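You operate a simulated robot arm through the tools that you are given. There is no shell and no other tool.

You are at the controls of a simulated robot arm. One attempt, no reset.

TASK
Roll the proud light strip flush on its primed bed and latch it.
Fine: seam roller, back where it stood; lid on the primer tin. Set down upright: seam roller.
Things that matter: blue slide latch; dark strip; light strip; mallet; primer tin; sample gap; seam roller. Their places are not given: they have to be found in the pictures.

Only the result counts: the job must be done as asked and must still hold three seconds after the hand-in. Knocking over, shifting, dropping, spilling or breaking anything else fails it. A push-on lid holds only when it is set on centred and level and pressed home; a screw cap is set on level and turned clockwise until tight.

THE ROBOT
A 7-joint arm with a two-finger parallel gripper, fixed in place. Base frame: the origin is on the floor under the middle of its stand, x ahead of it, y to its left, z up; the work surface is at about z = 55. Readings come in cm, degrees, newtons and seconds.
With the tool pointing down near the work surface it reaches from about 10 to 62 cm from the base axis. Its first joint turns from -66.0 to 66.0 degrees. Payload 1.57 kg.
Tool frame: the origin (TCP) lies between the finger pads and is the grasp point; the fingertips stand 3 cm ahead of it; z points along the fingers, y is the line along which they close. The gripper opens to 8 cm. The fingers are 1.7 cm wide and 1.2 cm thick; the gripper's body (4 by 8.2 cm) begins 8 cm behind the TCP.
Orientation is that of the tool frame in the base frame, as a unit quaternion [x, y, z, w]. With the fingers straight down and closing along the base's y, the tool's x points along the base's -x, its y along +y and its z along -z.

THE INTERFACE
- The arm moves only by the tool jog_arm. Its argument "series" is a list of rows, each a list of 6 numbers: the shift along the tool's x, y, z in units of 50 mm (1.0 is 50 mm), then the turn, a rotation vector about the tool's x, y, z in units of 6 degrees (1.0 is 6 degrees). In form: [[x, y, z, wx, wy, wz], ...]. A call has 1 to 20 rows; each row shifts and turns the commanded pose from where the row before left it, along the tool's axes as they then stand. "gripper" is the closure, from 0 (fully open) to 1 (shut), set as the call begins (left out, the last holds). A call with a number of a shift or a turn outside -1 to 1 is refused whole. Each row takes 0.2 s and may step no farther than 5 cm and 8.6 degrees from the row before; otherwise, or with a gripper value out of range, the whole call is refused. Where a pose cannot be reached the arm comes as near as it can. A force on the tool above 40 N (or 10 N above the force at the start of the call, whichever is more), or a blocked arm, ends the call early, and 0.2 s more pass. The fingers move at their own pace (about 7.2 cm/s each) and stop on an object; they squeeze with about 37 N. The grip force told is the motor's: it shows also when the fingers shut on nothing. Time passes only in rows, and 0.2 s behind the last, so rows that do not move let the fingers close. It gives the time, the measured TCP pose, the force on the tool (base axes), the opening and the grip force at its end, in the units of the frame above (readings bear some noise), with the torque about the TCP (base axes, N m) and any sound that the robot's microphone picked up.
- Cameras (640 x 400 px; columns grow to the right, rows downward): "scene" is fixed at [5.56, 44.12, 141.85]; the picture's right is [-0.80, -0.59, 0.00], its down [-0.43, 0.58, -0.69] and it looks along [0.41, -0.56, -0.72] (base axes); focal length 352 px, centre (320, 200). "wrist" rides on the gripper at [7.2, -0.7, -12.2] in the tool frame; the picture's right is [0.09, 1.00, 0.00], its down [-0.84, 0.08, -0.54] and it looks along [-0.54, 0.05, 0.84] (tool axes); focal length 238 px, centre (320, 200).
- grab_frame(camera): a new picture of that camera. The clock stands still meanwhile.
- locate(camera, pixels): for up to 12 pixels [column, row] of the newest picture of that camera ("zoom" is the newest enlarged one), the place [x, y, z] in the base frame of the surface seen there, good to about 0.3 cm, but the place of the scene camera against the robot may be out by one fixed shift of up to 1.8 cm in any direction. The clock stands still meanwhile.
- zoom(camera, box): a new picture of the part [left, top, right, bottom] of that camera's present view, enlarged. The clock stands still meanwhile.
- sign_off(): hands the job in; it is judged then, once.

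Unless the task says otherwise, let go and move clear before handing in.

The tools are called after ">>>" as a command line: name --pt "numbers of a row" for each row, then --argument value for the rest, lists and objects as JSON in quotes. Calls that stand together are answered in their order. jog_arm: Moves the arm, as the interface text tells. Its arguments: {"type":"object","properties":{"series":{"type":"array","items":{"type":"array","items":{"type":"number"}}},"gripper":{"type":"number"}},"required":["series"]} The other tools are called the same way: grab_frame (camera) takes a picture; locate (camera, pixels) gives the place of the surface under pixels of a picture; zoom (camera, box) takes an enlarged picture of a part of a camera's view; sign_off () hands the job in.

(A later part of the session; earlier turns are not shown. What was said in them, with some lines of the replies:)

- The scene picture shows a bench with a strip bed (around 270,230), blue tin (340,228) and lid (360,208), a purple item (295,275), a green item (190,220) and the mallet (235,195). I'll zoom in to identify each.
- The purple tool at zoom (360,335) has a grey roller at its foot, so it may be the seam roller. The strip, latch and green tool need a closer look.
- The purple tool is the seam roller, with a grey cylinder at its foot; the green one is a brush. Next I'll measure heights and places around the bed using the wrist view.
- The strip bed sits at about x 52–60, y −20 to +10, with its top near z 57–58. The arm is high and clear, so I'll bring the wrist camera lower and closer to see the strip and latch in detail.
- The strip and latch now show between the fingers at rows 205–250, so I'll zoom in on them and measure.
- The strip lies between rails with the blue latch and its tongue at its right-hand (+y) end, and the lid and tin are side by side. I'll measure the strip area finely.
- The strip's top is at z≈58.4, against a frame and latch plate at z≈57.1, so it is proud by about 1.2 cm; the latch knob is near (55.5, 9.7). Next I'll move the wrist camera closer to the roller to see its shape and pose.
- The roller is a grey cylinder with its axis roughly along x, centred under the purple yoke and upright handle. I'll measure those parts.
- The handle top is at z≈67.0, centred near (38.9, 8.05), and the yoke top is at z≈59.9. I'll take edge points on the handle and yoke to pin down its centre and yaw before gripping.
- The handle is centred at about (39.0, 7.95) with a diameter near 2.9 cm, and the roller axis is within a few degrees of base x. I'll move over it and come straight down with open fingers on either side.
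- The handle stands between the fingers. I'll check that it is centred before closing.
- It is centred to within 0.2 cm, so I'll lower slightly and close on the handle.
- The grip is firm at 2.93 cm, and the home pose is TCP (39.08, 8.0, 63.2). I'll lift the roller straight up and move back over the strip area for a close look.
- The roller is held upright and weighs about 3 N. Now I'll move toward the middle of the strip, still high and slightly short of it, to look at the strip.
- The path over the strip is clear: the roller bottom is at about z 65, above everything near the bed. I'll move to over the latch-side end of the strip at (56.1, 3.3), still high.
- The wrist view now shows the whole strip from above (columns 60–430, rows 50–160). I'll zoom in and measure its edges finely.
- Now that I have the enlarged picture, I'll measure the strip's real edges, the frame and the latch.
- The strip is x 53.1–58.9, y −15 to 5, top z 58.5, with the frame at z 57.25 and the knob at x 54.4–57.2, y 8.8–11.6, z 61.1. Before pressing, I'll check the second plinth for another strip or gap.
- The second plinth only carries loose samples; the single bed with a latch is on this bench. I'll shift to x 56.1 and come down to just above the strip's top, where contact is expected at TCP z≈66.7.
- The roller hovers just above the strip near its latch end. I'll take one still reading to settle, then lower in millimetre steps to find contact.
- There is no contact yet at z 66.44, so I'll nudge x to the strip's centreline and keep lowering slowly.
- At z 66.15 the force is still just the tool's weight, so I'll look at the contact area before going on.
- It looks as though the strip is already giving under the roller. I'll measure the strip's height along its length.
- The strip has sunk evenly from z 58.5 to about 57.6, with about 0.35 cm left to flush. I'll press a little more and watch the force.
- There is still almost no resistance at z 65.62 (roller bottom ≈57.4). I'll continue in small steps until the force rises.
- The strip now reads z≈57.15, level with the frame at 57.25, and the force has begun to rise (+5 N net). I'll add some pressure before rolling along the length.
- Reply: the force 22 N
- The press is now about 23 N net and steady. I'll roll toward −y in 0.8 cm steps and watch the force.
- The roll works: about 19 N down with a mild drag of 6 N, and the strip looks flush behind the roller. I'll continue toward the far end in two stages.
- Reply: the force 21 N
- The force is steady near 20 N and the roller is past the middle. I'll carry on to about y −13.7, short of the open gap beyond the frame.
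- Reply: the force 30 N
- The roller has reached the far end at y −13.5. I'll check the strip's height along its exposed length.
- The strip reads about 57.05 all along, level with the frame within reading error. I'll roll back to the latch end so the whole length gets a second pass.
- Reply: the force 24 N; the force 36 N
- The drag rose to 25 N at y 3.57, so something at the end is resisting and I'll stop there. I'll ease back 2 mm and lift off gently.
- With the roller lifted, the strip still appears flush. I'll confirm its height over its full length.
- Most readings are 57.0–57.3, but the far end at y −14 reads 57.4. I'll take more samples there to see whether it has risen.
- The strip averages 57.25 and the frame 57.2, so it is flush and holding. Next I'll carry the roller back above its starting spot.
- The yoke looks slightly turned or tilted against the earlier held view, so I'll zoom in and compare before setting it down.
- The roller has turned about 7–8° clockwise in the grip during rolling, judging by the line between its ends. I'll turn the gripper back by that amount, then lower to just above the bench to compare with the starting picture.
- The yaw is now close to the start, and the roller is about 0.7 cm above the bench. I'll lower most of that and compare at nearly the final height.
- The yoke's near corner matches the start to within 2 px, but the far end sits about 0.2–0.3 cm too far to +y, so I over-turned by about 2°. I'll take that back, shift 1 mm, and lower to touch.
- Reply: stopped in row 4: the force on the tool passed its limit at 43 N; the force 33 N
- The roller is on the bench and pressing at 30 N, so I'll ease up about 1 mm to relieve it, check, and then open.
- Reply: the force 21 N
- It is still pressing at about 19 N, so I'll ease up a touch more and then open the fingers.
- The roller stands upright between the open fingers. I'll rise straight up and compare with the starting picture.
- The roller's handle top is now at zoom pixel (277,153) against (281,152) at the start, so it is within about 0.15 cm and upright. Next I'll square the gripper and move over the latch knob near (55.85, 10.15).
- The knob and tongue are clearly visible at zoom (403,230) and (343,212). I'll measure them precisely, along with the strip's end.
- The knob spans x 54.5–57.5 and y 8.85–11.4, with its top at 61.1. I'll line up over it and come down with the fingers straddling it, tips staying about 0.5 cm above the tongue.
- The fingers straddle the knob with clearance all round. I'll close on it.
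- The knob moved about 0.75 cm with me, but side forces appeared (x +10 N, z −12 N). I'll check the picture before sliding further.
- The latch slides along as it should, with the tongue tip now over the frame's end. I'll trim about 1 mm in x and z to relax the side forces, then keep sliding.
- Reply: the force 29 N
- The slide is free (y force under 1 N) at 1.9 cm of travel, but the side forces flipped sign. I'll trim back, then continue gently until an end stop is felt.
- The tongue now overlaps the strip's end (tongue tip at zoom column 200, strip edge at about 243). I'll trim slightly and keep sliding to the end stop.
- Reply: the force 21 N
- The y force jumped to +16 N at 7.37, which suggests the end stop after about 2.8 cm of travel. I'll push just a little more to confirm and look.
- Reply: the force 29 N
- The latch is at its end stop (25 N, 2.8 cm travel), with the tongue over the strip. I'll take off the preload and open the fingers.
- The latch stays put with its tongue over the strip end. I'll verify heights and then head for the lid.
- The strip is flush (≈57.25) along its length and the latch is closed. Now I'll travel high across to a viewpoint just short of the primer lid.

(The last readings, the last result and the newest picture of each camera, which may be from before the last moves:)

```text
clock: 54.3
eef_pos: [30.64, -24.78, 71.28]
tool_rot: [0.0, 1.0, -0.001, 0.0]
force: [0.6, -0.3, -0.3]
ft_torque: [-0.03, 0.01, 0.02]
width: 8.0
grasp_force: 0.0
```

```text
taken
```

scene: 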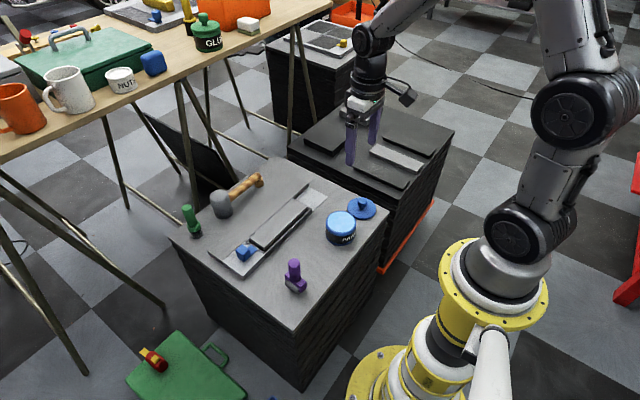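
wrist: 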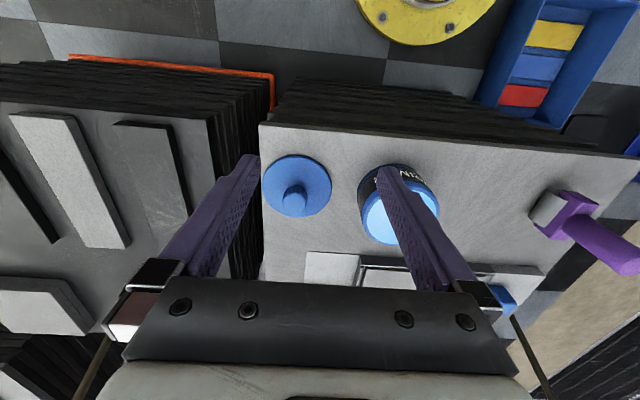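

The lid is clearly visible at (297,187), with its knob at (295,200). I'll zoom in on it and the tin and measure both.

>>> zoom --camera "wrist" --box '[340, 150, 460, 260]'

>>> zoom --camera "wrist" --box '[240, 140, 360, 240]'

>>> locate --camera "wrist" --pixels '[[265, 187], [330, 187], [297, 158], [297, 214], [293, 200], [284, 200], [303, 200], [293, 192], [293, 209], [315, 170], [275, 205], [297, 170]]'

>>> locate --camera "wrist" --pixels '[[365, 220], [436, 210], [400, 200], [375, 195], [420, 195], [390, 240], [425, 230], [365, 205], [395, 225], [430, 195], [375, 210], [410, 175]]'

```text
3.64 times, centred on (400, 205) of wrist
```

zoom: 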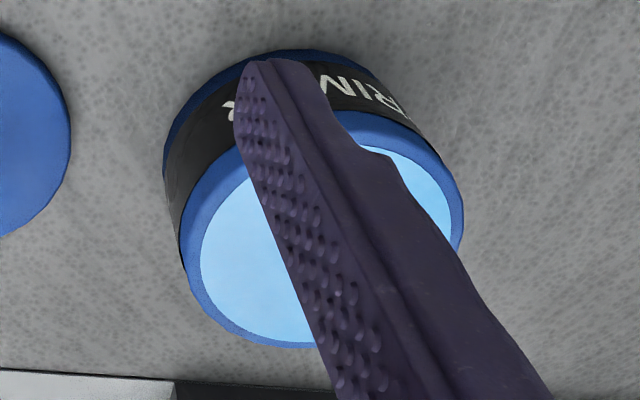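

```text
4.00 times, centred on (300, 190) of wrist
```

zoom: 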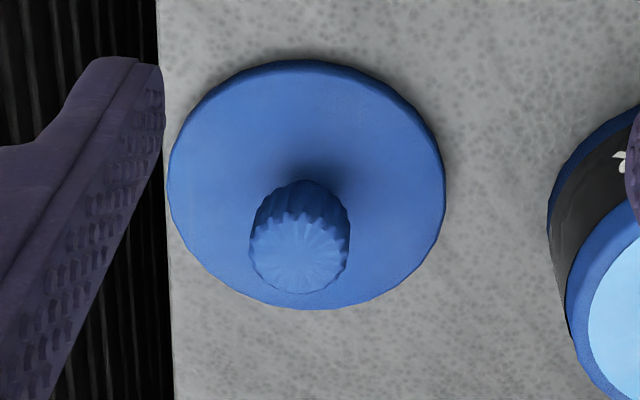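

```text
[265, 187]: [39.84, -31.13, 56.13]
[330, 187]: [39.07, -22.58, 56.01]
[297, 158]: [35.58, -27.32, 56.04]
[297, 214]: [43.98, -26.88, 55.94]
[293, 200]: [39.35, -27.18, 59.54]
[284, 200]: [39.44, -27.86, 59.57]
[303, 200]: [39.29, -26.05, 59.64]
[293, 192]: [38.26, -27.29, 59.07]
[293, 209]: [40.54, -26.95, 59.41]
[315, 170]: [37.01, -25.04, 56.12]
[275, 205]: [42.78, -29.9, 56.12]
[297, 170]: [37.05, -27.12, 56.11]
```

```text
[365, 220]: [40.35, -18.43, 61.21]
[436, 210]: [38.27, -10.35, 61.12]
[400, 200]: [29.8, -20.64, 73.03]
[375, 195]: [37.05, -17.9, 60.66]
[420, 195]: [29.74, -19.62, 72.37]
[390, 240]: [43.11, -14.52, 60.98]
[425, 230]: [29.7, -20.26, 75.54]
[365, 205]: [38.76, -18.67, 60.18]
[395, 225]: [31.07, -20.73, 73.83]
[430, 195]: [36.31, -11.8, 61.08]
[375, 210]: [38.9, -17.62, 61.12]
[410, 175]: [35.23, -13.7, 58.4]
```

The lid is an 8.5 cm disc centred near (39.7, −26.9) with a fluted knob topping out at z 59.5; the tin's rim is at z 61.1. I'll pin down the knob's centre.

>>> locate --camera "zoom" --pixels '[[256, 255], [342, 255], [298, 225], [298, 288], [298, 255], [270, 240], [325, 270], [275, 275], [320, 235], [265, 195], [300, 185], [338, 200]]'

>>> locate --camera "zoom" --pixels '[[172, 185], [440, 185], [305, 66], [305, 303], [210, 95], [405, 275], [205, 265], [405, 95], [200, 185], [420, 185], [305, 90], [230, 280]]'

```text
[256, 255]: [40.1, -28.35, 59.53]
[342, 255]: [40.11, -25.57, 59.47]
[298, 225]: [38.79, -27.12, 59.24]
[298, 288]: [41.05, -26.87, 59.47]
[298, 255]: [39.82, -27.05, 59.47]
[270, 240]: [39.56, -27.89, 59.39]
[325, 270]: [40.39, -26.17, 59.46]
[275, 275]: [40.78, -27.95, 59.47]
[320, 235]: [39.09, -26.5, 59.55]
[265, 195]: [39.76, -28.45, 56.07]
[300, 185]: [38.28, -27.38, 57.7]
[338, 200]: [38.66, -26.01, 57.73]
```

```text
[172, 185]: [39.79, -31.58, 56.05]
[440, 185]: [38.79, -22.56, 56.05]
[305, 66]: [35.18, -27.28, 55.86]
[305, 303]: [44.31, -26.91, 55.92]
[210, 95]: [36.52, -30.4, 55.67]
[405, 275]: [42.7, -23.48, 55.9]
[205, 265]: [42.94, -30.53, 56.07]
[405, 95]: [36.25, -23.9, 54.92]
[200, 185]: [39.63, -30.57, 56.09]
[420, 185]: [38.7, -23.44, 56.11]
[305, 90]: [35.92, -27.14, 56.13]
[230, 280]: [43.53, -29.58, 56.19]
```

The knob is centred at (39.8, −27.0) with a diameter of about 2.8 cm. Before lifting the lid, I'll shift sideways so the tin is unobstructed and measure its rim centre.

>>> jog_arm --pt "0 0.6 -0.3 0 0 0" --pt "0 0.8 0 0 0 0" --pt "0 0.7 0 0 0 0" --pt "0 0 0 0 0 0"

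>>> grab_frame --camera "wrist"

>>> zoom --camera "wrist" --box '[250, 130, 390, 240]'

```text
clock: 55.3
eef_pos: [30.73, -14.48, 72.84]
tool_rot: [0.0, 1.0, 0.0, 0.0]
force: [-0.3, -0.6, -0.1]
ft_torque: [0.0, -0.01, 0.03]
width: 7.99
grasp_force: 0.0
```

```text
taken
```

wrist: 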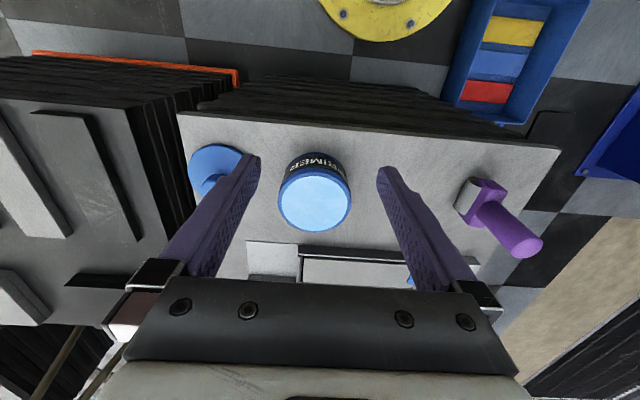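

```text
3.64 times, centred on (320, 185) of wrist
```

zoom: 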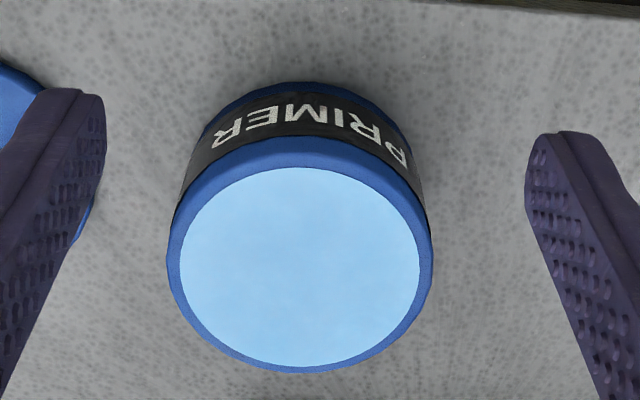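

The whole tin is in view, so I'll sample the rim on opposite sides to get its centre.

>>> locate --camera "zoom" --pixels '[[174, 255], [427, 255], [300, 152], [300, 369], [205, 185], [395, 330], [395, 185], [205, 325], [300, 255], [186, 255], [414, 255], [300, 360]]'

>>> locate --camera "zoom" --pixels '[[175, 265], [426, 265], [172, 240], [429, 240], [280, 148], [320, 150], [280, 369], [320, 368], [300, 200], [300, 320], [220, 255], [380, 255]]'

```text
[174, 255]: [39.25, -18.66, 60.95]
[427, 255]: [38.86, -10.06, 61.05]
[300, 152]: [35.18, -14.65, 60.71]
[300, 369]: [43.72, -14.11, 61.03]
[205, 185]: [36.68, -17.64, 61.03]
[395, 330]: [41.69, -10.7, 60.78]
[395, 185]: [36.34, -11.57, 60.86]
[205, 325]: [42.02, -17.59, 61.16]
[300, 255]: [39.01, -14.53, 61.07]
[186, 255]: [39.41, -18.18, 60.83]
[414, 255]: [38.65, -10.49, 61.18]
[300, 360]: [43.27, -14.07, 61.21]
```

```text
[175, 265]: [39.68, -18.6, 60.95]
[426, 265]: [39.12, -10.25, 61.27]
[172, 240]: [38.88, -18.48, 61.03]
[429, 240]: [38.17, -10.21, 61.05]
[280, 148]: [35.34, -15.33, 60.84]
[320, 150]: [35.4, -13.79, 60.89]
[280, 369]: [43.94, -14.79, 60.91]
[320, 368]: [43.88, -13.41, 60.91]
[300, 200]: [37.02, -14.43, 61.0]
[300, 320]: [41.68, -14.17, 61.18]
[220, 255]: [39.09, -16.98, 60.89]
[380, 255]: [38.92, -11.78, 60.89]
```

The tin's rim centre is about (39.5, −14.4), diameter 8.5, rim z≈61.0. I'll now go over the lid's knob and descend partway for a check.

>>> jog_arm --pt "-0.4 -0.6 0 0 0 0" --pt "-0.5 -0.7 0 0 0 0" --pt "-0.5 -0.7 0 0 0 0" --pt "-0.42 -0.5 0 0 0 0" --pt "0 0 0.6 0 0 0" --pt "0 0 0.6 0 0 0" --pt "0 0 0.4 0 0 0" --pt "0 0 0 0 0 0" --gripper 0

>>> grab_frame --camera "wrist"

>>> zoom --camera "wrist" --box '[240, 110, 400, 240]'

```text
clock: 57.1
eef_pos: [40.08, -26.96, 64.78]
tool_rot: [0.0, 1.0, 0.001, 0.0]
force: [0.3, -0.3, -0.3]
ft_torque: [0.03, -0.02, -0.02]
width: 7.99
grasp_force: 0.0
```

```text
taken
```

wrist: 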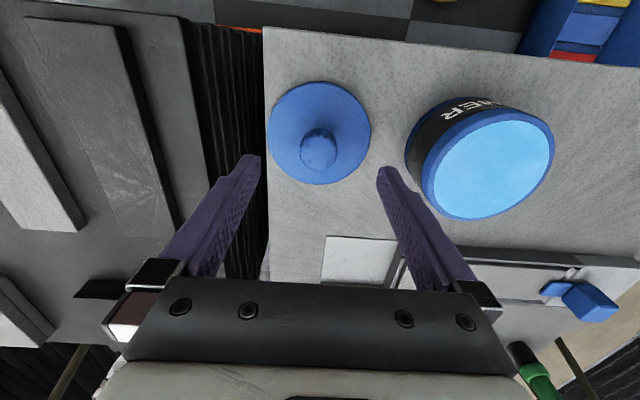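

```text
3.08 times, centred on (320, 175) of wrist
```

zoom: 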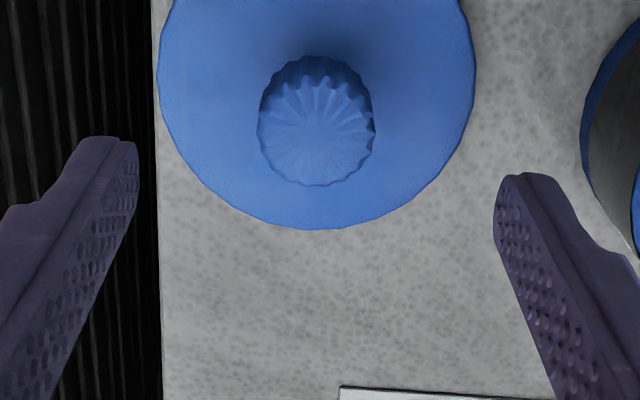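

I'll re-measure the knob and disc from this nearer view to fine-tune the alignment.

>>> locate --camera "zoom" --pixels '[[262, 130], [370, 130], [316, 88], [316, 180], [316, 135], [285, 110], [345, 160], [290, 165], [345, 105], [315, 222], [170, 80], [465, 80]]'

>>> locate --camera "wrist" --pixels '[[271, 132], [368, 132], [320, 85], [320, 181], [285, 98], [355, 168], [355, 98], [285, 168], [300, 90], [340, 90], [300, 177], [340, 177]]'

```text
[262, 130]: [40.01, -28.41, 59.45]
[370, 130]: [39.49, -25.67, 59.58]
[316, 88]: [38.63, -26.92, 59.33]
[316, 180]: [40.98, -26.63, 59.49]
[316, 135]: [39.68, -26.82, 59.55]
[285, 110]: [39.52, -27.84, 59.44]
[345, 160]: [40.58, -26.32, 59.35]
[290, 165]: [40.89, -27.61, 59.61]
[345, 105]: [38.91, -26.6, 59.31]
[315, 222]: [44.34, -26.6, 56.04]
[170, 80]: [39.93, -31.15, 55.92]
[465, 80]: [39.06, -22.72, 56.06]
```

```text
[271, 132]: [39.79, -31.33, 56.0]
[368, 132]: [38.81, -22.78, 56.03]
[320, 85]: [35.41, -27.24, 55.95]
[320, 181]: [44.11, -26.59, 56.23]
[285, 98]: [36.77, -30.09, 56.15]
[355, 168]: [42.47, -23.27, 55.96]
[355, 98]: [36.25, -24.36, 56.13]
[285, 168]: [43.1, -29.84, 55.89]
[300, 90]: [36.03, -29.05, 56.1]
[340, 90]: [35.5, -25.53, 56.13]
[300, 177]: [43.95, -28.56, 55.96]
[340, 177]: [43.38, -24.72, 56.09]
```

The lid's centre comes out at (39.72, −26.96). I'll shift 0.35 cm back in x and descend so the pads straddle the knob with tips about 0.4 cm above the disc.

>>> jog_arm --pt "0.07 0 0.3 0 0 0" --pt "0 0 0.4 0 0 0" --pt "0 0 0.25 0 0 0" --pt "0 0 0.1 0 0 0" --pt "0 0 0 0 0 0"

>>> grab_frame --camera "wrist"

>>> zoom --camera "scene" --box '[310, 160, 410, 250]'

```text
clock: 58.3
eef_pos: [39.68, -26.67, 59.58]
tool_rot: [0.0, 1.0, 0.0, 0.0]
force: [0.3, -0.2, 0.9]
ft_torque: [-0.04, 0.0, 0.0]
width: 8.02
grasp_force: 0.1
```

```text
taken
```

wrist: 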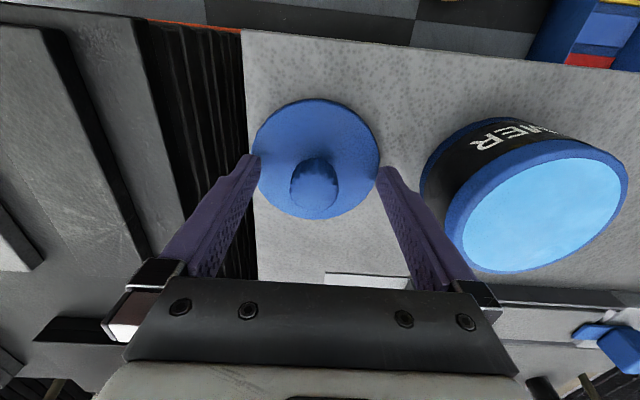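

```text
4.44 times, centred on (360, 205) of scene
```

zoom: 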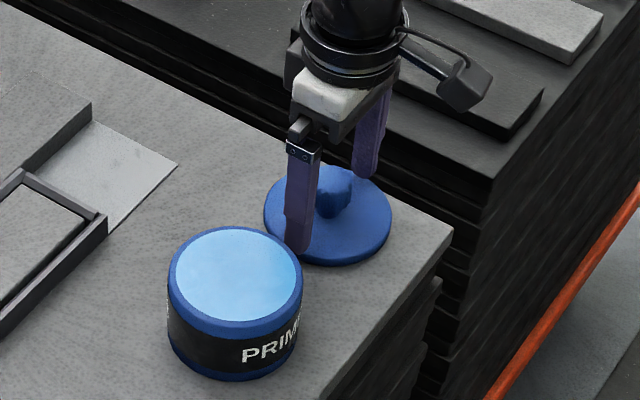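

The knob sits about 0.28 cm to the −y side of the fingers' centre, so I'll correct that and close on it.

>>> jog_arm --pt "0 -0.055 0 0 0 0" --pt "0 0 0 0 0 0"

>>> jog_arm --pt "0 0 0 0 0 0" --pt "0 0 0 0 0 0" --pt "0 0 0 0 0 0" --pt "0 0 0 0 0 0" --gripper 1

>>> grab_frame --camera "wrist"

```text
clock: 58.9
eef_pos: [39.68, -26.98, 59.59]
tool_rot: [-0.001, 1.0, 0.001, 0.0]
force: [-0.3, 0.3, -0.5]
ft_torque: [-0.03, 0.04, 0.03]
width: 7.99
grasp_force: 0.0
```

```text
clock: 59.9
eef_pos: [39.67, -26.95, 59.59]
tool_rot: [0.0, 1.0, 0.0, 0.001]
force: [0.0, -0.7, 0.7]
ft_torque: [0.0, -0.01, 0.01]
width: 2.83
grasp_force: 37.0
```

```text
taken
```

wrist: 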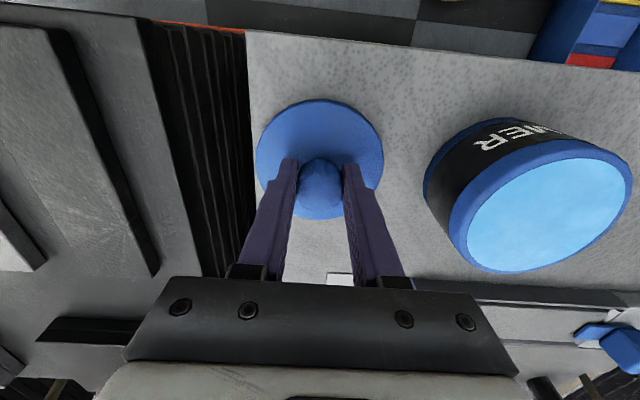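

The knob is gripped at 2.83 cm. I'll lift the lid straight up and check that it hangs level.

>>> jog_arm --pt "0 0 -0.1 0 0 0" --pt "0 0 -0.4 0 0 0" --pt "0 0 -0.6 0 0 0" --pt "0 0 -0.6 0 0 0" --pt "0 0 -0.4 0 0 0" --pt "0 0 0 0 0 0"

>>> grab_frame --camera "wrist"

>>> zoom --camera "scene" --box '[310, 130, 430, 250]'

```text
clock: 61.3
eef_pos: [39.48, -26.85, 69.93]
tool_rot: [0.0, 1.0, 0.0, -0.001]
force: [-0.3, -0.7, -0.3]
ft_torque: [-0.02, -0.04, 0.0]
width: 2.82
grasp_force: 37.1
```

```text
taken
```

wrist: 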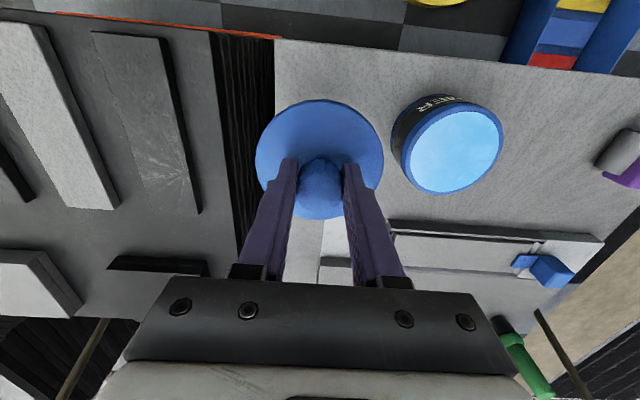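

```text
3.33 times, centred on (370, 190) of scene
```

zoom: 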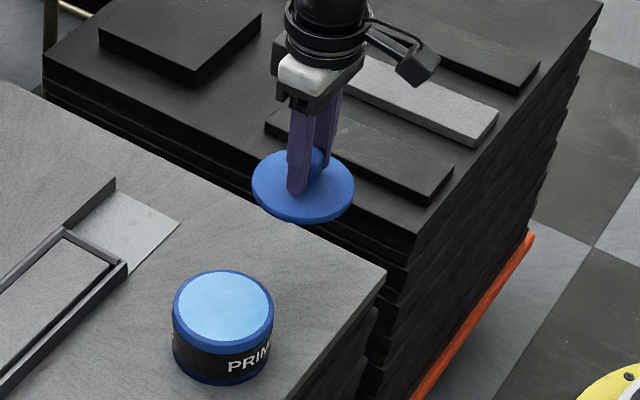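

The lid is lifted and looks level. I'll measure the held disc against the TCP to know its centre offset and level.

>>> locate --camera "wrist" --pixels '[[260, 155], [380, 155], [320, 102], [325, 217], [275, 120], [365, 120], [290, 110], [350, 110], [270, 180], [375, 180], [310, 217], [320, 130]]'

>>> locate --camera "wrist" --pixels '[[405, 150], [499, 130], [450, 110], [450, 190], [420, 120], [485, 170], [455, 150], [480, 115], [425, 180], [440, 150], [470, 140], [455, 165]]'

```text
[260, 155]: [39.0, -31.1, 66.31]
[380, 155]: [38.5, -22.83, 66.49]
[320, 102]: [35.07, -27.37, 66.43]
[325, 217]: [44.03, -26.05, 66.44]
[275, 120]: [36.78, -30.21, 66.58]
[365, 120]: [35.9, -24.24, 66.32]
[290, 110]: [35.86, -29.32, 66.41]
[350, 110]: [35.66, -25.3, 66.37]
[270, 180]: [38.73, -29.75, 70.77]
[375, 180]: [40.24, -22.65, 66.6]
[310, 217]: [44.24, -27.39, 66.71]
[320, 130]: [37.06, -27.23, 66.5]
```

```text
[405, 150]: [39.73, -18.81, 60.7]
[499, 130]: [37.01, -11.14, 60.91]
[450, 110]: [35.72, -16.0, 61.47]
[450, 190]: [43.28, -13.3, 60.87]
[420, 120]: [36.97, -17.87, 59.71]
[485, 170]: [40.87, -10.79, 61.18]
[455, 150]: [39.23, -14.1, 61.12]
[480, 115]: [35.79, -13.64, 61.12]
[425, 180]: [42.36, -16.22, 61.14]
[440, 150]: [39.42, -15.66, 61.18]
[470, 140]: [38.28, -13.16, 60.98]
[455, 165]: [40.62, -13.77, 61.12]
```

The held disc's centre is within 0.1 cm of the TCP and level. I'll carry it sideways over the tin at (39.5, −14.4).

>>> jog_arm --pt "0 0.5 0 0 0 0" --pt "0 0.7 0 0 0 0" --pt "0 0.7 0 0 0 0" --pt "0 0.59 0 0 0 0" --pt "0 0 0 0 0 0"

>>> grab_frame --camera "wrist"

>>> zoom --camera "scene" --box '[290, 170, 390, 260]'

```text
clock: 62.5
eef_pos: [39.59, -14.4, 69.93]
tool_rot: [0.0, 1.0, 0.0, -0.001]
force: [0.3, -0.3, -0.4]
ft_torque: [0.01, 0.02, -0.01]
width: 2.81
grasp_force: 36.8
```

```text
taken
```

wrist: 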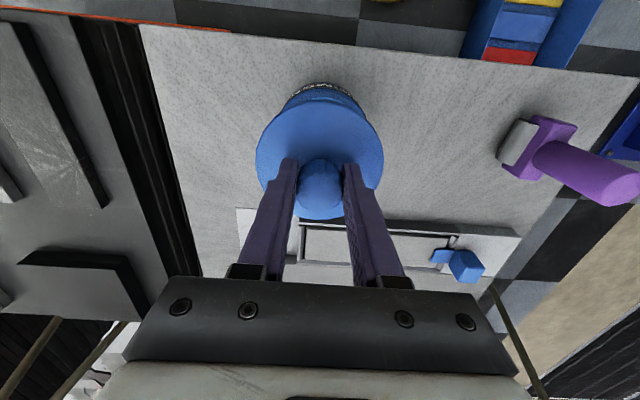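

```text
4.44 times, centred on (340, 215) of scene
```

zoom: 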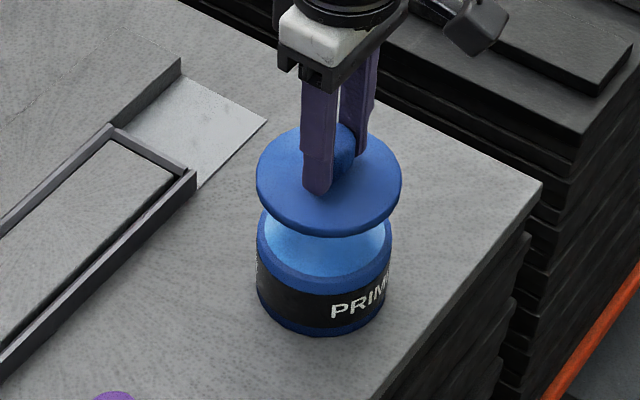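

Over the tin the alignment looks good: in the zoom the lid's centre is at column 329, where about 328 is expected for its height. I'll lower to just above the rim and check again.

>>> jog_arm --pt "0 0 0.3 0 0 0" --pt "0 0 0.25 0 0 0" --pt "0 0 0.15 0 0 0" --pt "0 0 0 0 0 0"

>>> grab_frame --camera "wrist"

>>> zoom --camera "scene" --box '[300, 190, 380, 260]'

>>> zoom --camera "wrist" --box '[240, 70, 400, 230]'

```text
clock: 63.5
eef_pos: [39.65, -14.46, 66.43]
tool_rot: [0.0, 1.0, -0.001, 0.0]
force: [0.1, -0.4, -0.3]
ft_torque: [-0.05, -0.03, -0.01]
width: 2.8
grasp_force: 37.0
```

```text
taken
```

wrist: 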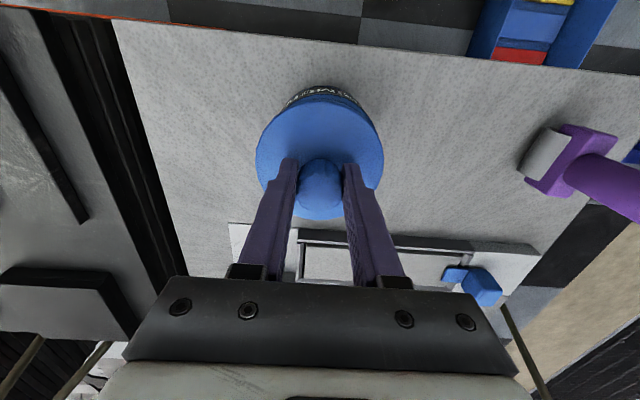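

```text
5.71 times, centred on (340, 225) of scene
```

zoom: 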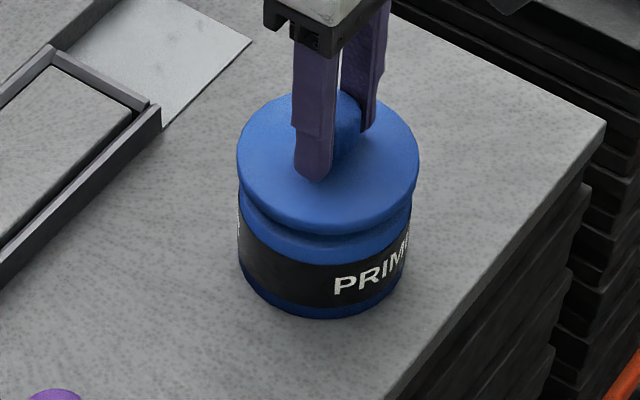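

```text
2.50 times, centred on (320, 150) of wrist
```

zoom: 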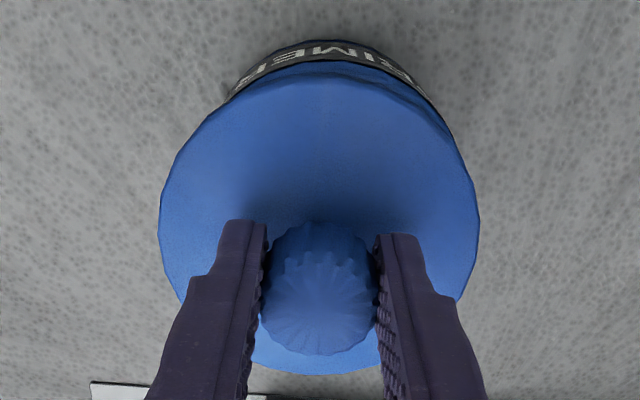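

The lid is centred over the tin to within about 0.1–0.15 cm. I'll trim 0.15 cm in −x and lower in small steps until it touches the rim.

>>> jog_arm --pt "0.03 0.01 0 0 0 0" --pt "0 0 0.06 0 0 0" --pt "0 0 0.04 0 0 0" --pt "0 0 0 0 0 0"

>>> jog_arm --pt "0 0 0.03 0 0 0" --pt "0 0 0.02 0 0 0" --pt "0 0 0 0 0 0"

```text
clock: 64.5
eef_pos: [39.51, -14.5, 66.08]
tool_rot: [0.0, 1.0, 0.0, 0.0]
force: [0.0, -0.2, 0.0]
ft_torque: [-0.01, -0.03, 0.01]
width: 2.82
grasp_force: 37.0
```

```text
clock: 65.3
eef_pos: [39.43, -14.59, 65.76]
tool_rot: [0.001, 1.0, 0.0, 0.001]
force: [0.3, -0.6, -0.1]
ft_torque: [0.03, 0.0, -0.03]
width: 2.84
grasp_force: 36.5
```

There is no contact yet at z 65.76, and y has drifted to about −14.55. I'll nudge it 0.15 cm back to centre and continue down.

>>> jog_arm --pt "0 0.03 0 0 0 0" --pt "0 0 0.02 0 0 0" --pt "0 0 0 0 0 0"

>>> jog_arm --pt "0 0 0.02 0 0 0" --pt "0 0 0.02 0 0 0" --pt "0 0 0 0 0 0"

>>> zoom --camera "scene" --box '[300, 190, 380, 260]'

```text
clock: 66.1
eef_pos: [39.45, -14.44, 65.75]
tool_rot: [0.001, 1.0, 0.0, 0.0]
force: [0.6, 0.4, -0.9]
ft_torque: [0.01, 0.0, 0.0]
width: 2.85
grasp_force: 36.9
```

```text
clock: 67.0
eef_pos: [39.51, -14.3, 65.67]
tool_rot: [0.0, 1.0, 0.0, -0.002]
force: [-3.3, 2.8, 7.1]
ft_torque: [-0.02, -0.22, -0.03]
width: 2.83
grasp_force: 36.9
heard: snap
stopped in row 3: the force on the tool passed its limit at 41 N (the readings are from after the stop); the commanded pose is now the measured one
```

```text
5.71 times, centred on (340, 225) of scene
```

zoom: 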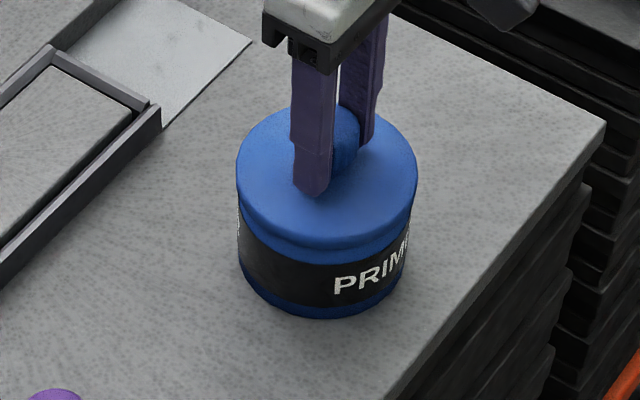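

A "snap" was heard at 41 N, so the lid appears to have clicked on. I'll check its height and level before letting go.

>>> grab_frame --camera "wrist"

>>> zoom --camera "wrist" --box '[240, 70, 400, 230]'

>>> locate --camera "wrist" --pixels '[[262, 155], [378, 155], [320, 105], [325, 216], [275, 125], [365, 125], [290, 115], [350, 115], [310, 216], [320, 130], [275, 170], [370, 175]]'

```text
taken
```

wrist: 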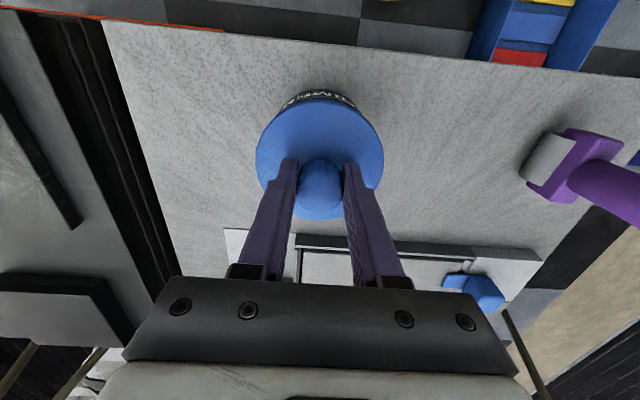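

```text
2.50 times, centred on (320, 150) of wrist
```

zoom: 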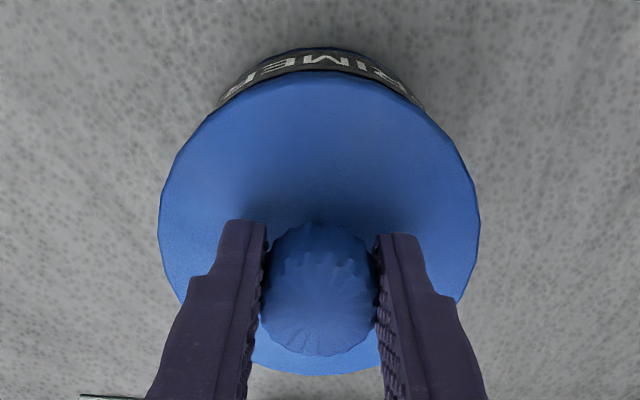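

```text
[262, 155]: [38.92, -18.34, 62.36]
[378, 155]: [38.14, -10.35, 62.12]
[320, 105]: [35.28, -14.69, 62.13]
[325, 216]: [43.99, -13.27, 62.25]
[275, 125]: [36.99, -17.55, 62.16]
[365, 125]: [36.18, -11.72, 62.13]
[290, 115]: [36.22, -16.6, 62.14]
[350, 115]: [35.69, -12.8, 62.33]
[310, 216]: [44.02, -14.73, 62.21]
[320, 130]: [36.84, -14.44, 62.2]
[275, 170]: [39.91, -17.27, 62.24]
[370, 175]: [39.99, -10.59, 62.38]
```

The disc is level at z≈62.2, sitting on the rim. I'll press down a bit more with moderate force to make sure it is fully home.

>>> jog_arm --pt "0 0 0.02 0 0 0" --pt "0 0 0 0 0 0"

>>> jog_arm --pt "0 0 0.015 0 0 0" --pt "0 0 0 0 0 0"

```text
clock: 67.6
eef_pos: [39.47, -14.35, 65.6]
tool_rot: [0.0, 1.0, 0.0, -0.002]
force: [-11.0, 7.7, 30.8]
ft_torque: [0.17, 0.11, 0.03]
width: 2.83
grasp_force: 37.1
```

```text
clock: 68.0
eef_pos: [39.39, -14.31, 65.59]
tool_rot: [0.0, 1.0, 0.001, -0.001]
force: [-3.5, 2.9, 8.3]
ft_torque: [-0.06, -0.23, 0.03]
width: 2.83
grasp_force: 36.7
stopped in row 2: the force on the tool passed its limit at 46 N (the readings are from after the stop); the commanded pose is now the measured one
```

It does not move further even at 46 N (z steady at 65.6), so the lid is home. I'll open the fingers, rise straight up and inspect.

>>> jog_arm --pt "0 0 0 0 0 0" --pt "0 0 0 0 0 0" --pt "0 0 0 0 0 0" --pt "0 0 0 0 0 0" --gripper 0

>>> jog_arm --pt "0 0 -0.2 0 0 0" --pt "0 0 -0.5 0 0 0" --pt "0 0 -0.7 0 0 0" --pt "0 0 -0.7 0 0 0" --pt "0 0 0 0 0 0"

>>> grab_frame --camera "wrist"

>>> zoom --camera "scene" --box '[300, 190, 380, 260]'

```text
clock: 69.0
eef_pos: [39.58, -14.4, 65.64]
tool_rot: [0.0, 1.0, -0.001, -0.002]
force: [-0.5, 0.3, -1.1]
ft_torque: [0.03, 0.02, -0.02]
width: 7.98
grasp_force: 0.0
```

```text
clock: 70.2
eef_pos: [39.62, -14.11, 76.22]
tool_rot: [0.001, 1.0, 0.001, -0.002]
force: [0.2, -0.6, 0.1]
ft_torque: [0.01, 0.01, -0.02]
width: 7.98
grasp_force: 0.1
```

```text
taken
```

wrist: 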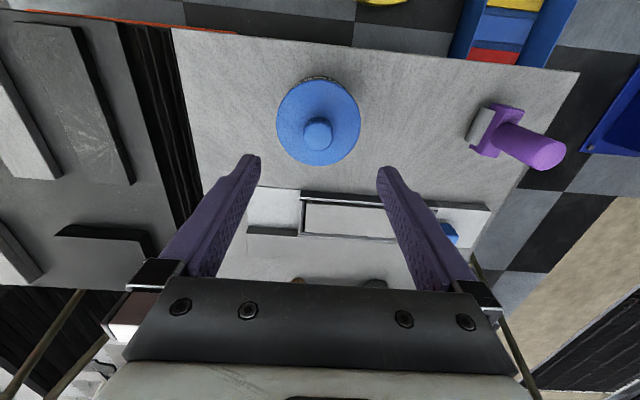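

```text
5.71 times, centred on (340, 225) of scene
```

zoom: 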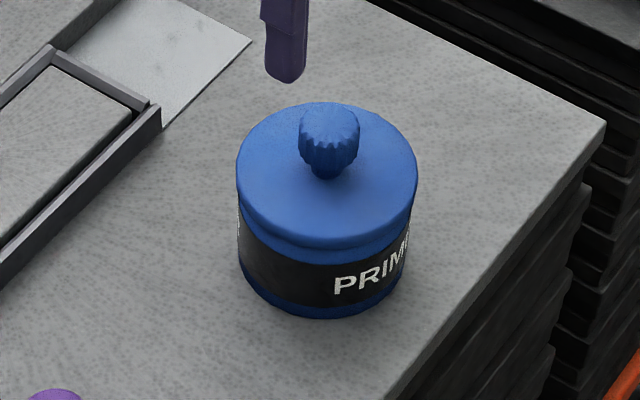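

The lid sits centred and level on the tin, and the tin hasn't moved. I'll back the arm away and do a final check of the whole bench.

>>> locate --camera "wrist" --pixels '[[280, 120], [357, 120], [320, 84], [320, 162], [295, 95], [345, 95], [295, 150], [345, 150], [318, 132], [230, 60], [500, 120], [480, 125]]'

>>> jog_arm --pt "0.4 0 -0.6 0 0 0" --pt "0.4 0 -0.6 0 0 0" --pt "0.4 0 -0.6 0 0 0" --pt "0 0 -0.6 0 0 0" --pt "0 0 0 0 0 0"

>>> grab_frame --camera "wrist"

>>> grab_frame --camera "scene"

>>> zoom --camera "scene" --box '[160, 150, 400, 300]'

```text
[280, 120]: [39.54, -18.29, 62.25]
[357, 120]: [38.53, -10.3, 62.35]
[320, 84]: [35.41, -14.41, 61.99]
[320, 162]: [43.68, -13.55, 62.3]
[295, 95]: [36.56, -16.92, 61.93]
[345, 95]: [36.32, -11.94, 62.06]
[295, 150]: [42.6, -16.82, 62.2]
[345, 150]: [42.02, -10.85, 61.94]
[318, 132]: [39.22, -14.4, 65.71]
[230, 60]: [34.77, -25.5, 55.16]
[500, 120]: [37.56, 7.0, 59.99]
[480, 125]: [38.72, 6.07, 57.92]
```

```text
clock: 71.4
eef_pos: [33.57, -14.58, 88.26]
tool_rot: [0.0, 1.0, 0.0, -0.001]
force: [0.5, -1.0, -0.1]
ft_torque: [-0.01, 0.02, -0.01]
width: 8.02
grasp_force: 0.1
```

```text
taken
```

wrist: 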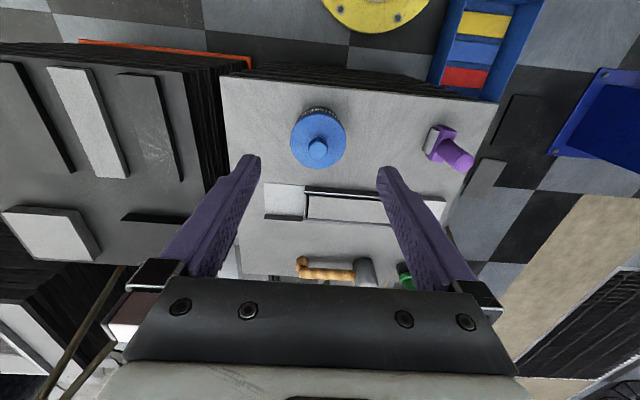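

```text
taken
```

scene: 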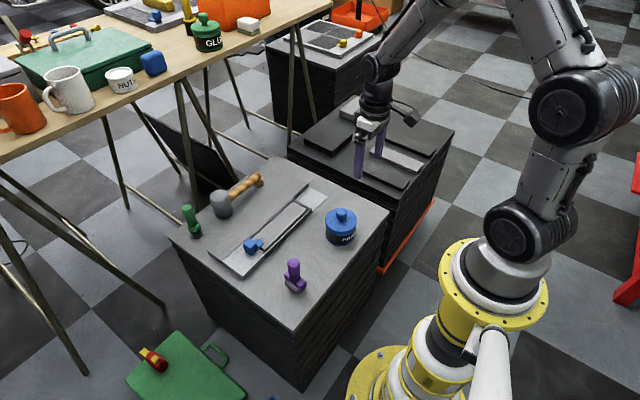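

```text
2.67 times, centred on (280, 225) of scene
```

zoom: 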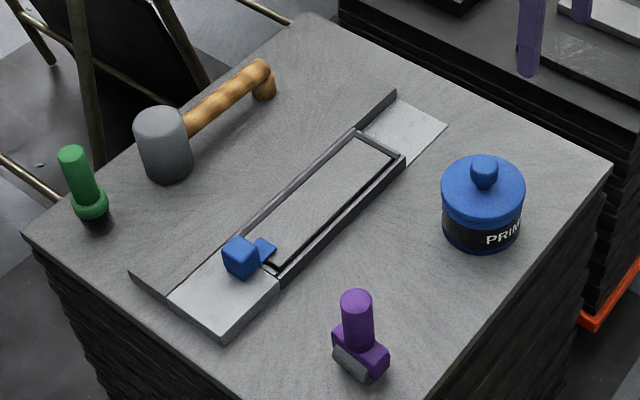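

Everything matches the job: the strip is flush with the tongue over it (zoom 265,250), the roller stands upright on its spot (355,330), the lid is snapped on and level, and the mallet and brush are untouched. The arm is clear, so I'm handing in.

>>> sign_off

```text
The job is handed in.
```

The light strip is rolled flush on its bed and latched, the seam roller is back in its place, and the lid is on the primer tin. I handed the job in with the arm clear; no verdict has come back.

- **Strip:** its top dropped from z ≈ 58.5 to about 57.25, level with the frame. It stayed there after I lifted the roller off.
- **Rolling pass:** I rolled it both ways at about 20–27 N. On the return pass I stopped about 1.5 cm short of the latch end because the drag rose sharply; that end still reads flush.
- **Latch:** I slid it about 2.8 cm to its end stop, and its tongue now lies over the strip's end.
- **Seam roller:** it stands upright about 0.15 cm from where it started. It turned a few degrees in the grip during rolling, and I turned it back by eye to within a degree or two.
- **Primer lid:** it is set on centred and level. I heard it snap, and it did not move further at 46 N.

In the final picture the mallet and brush look undisturbed, and the tin has not moved.
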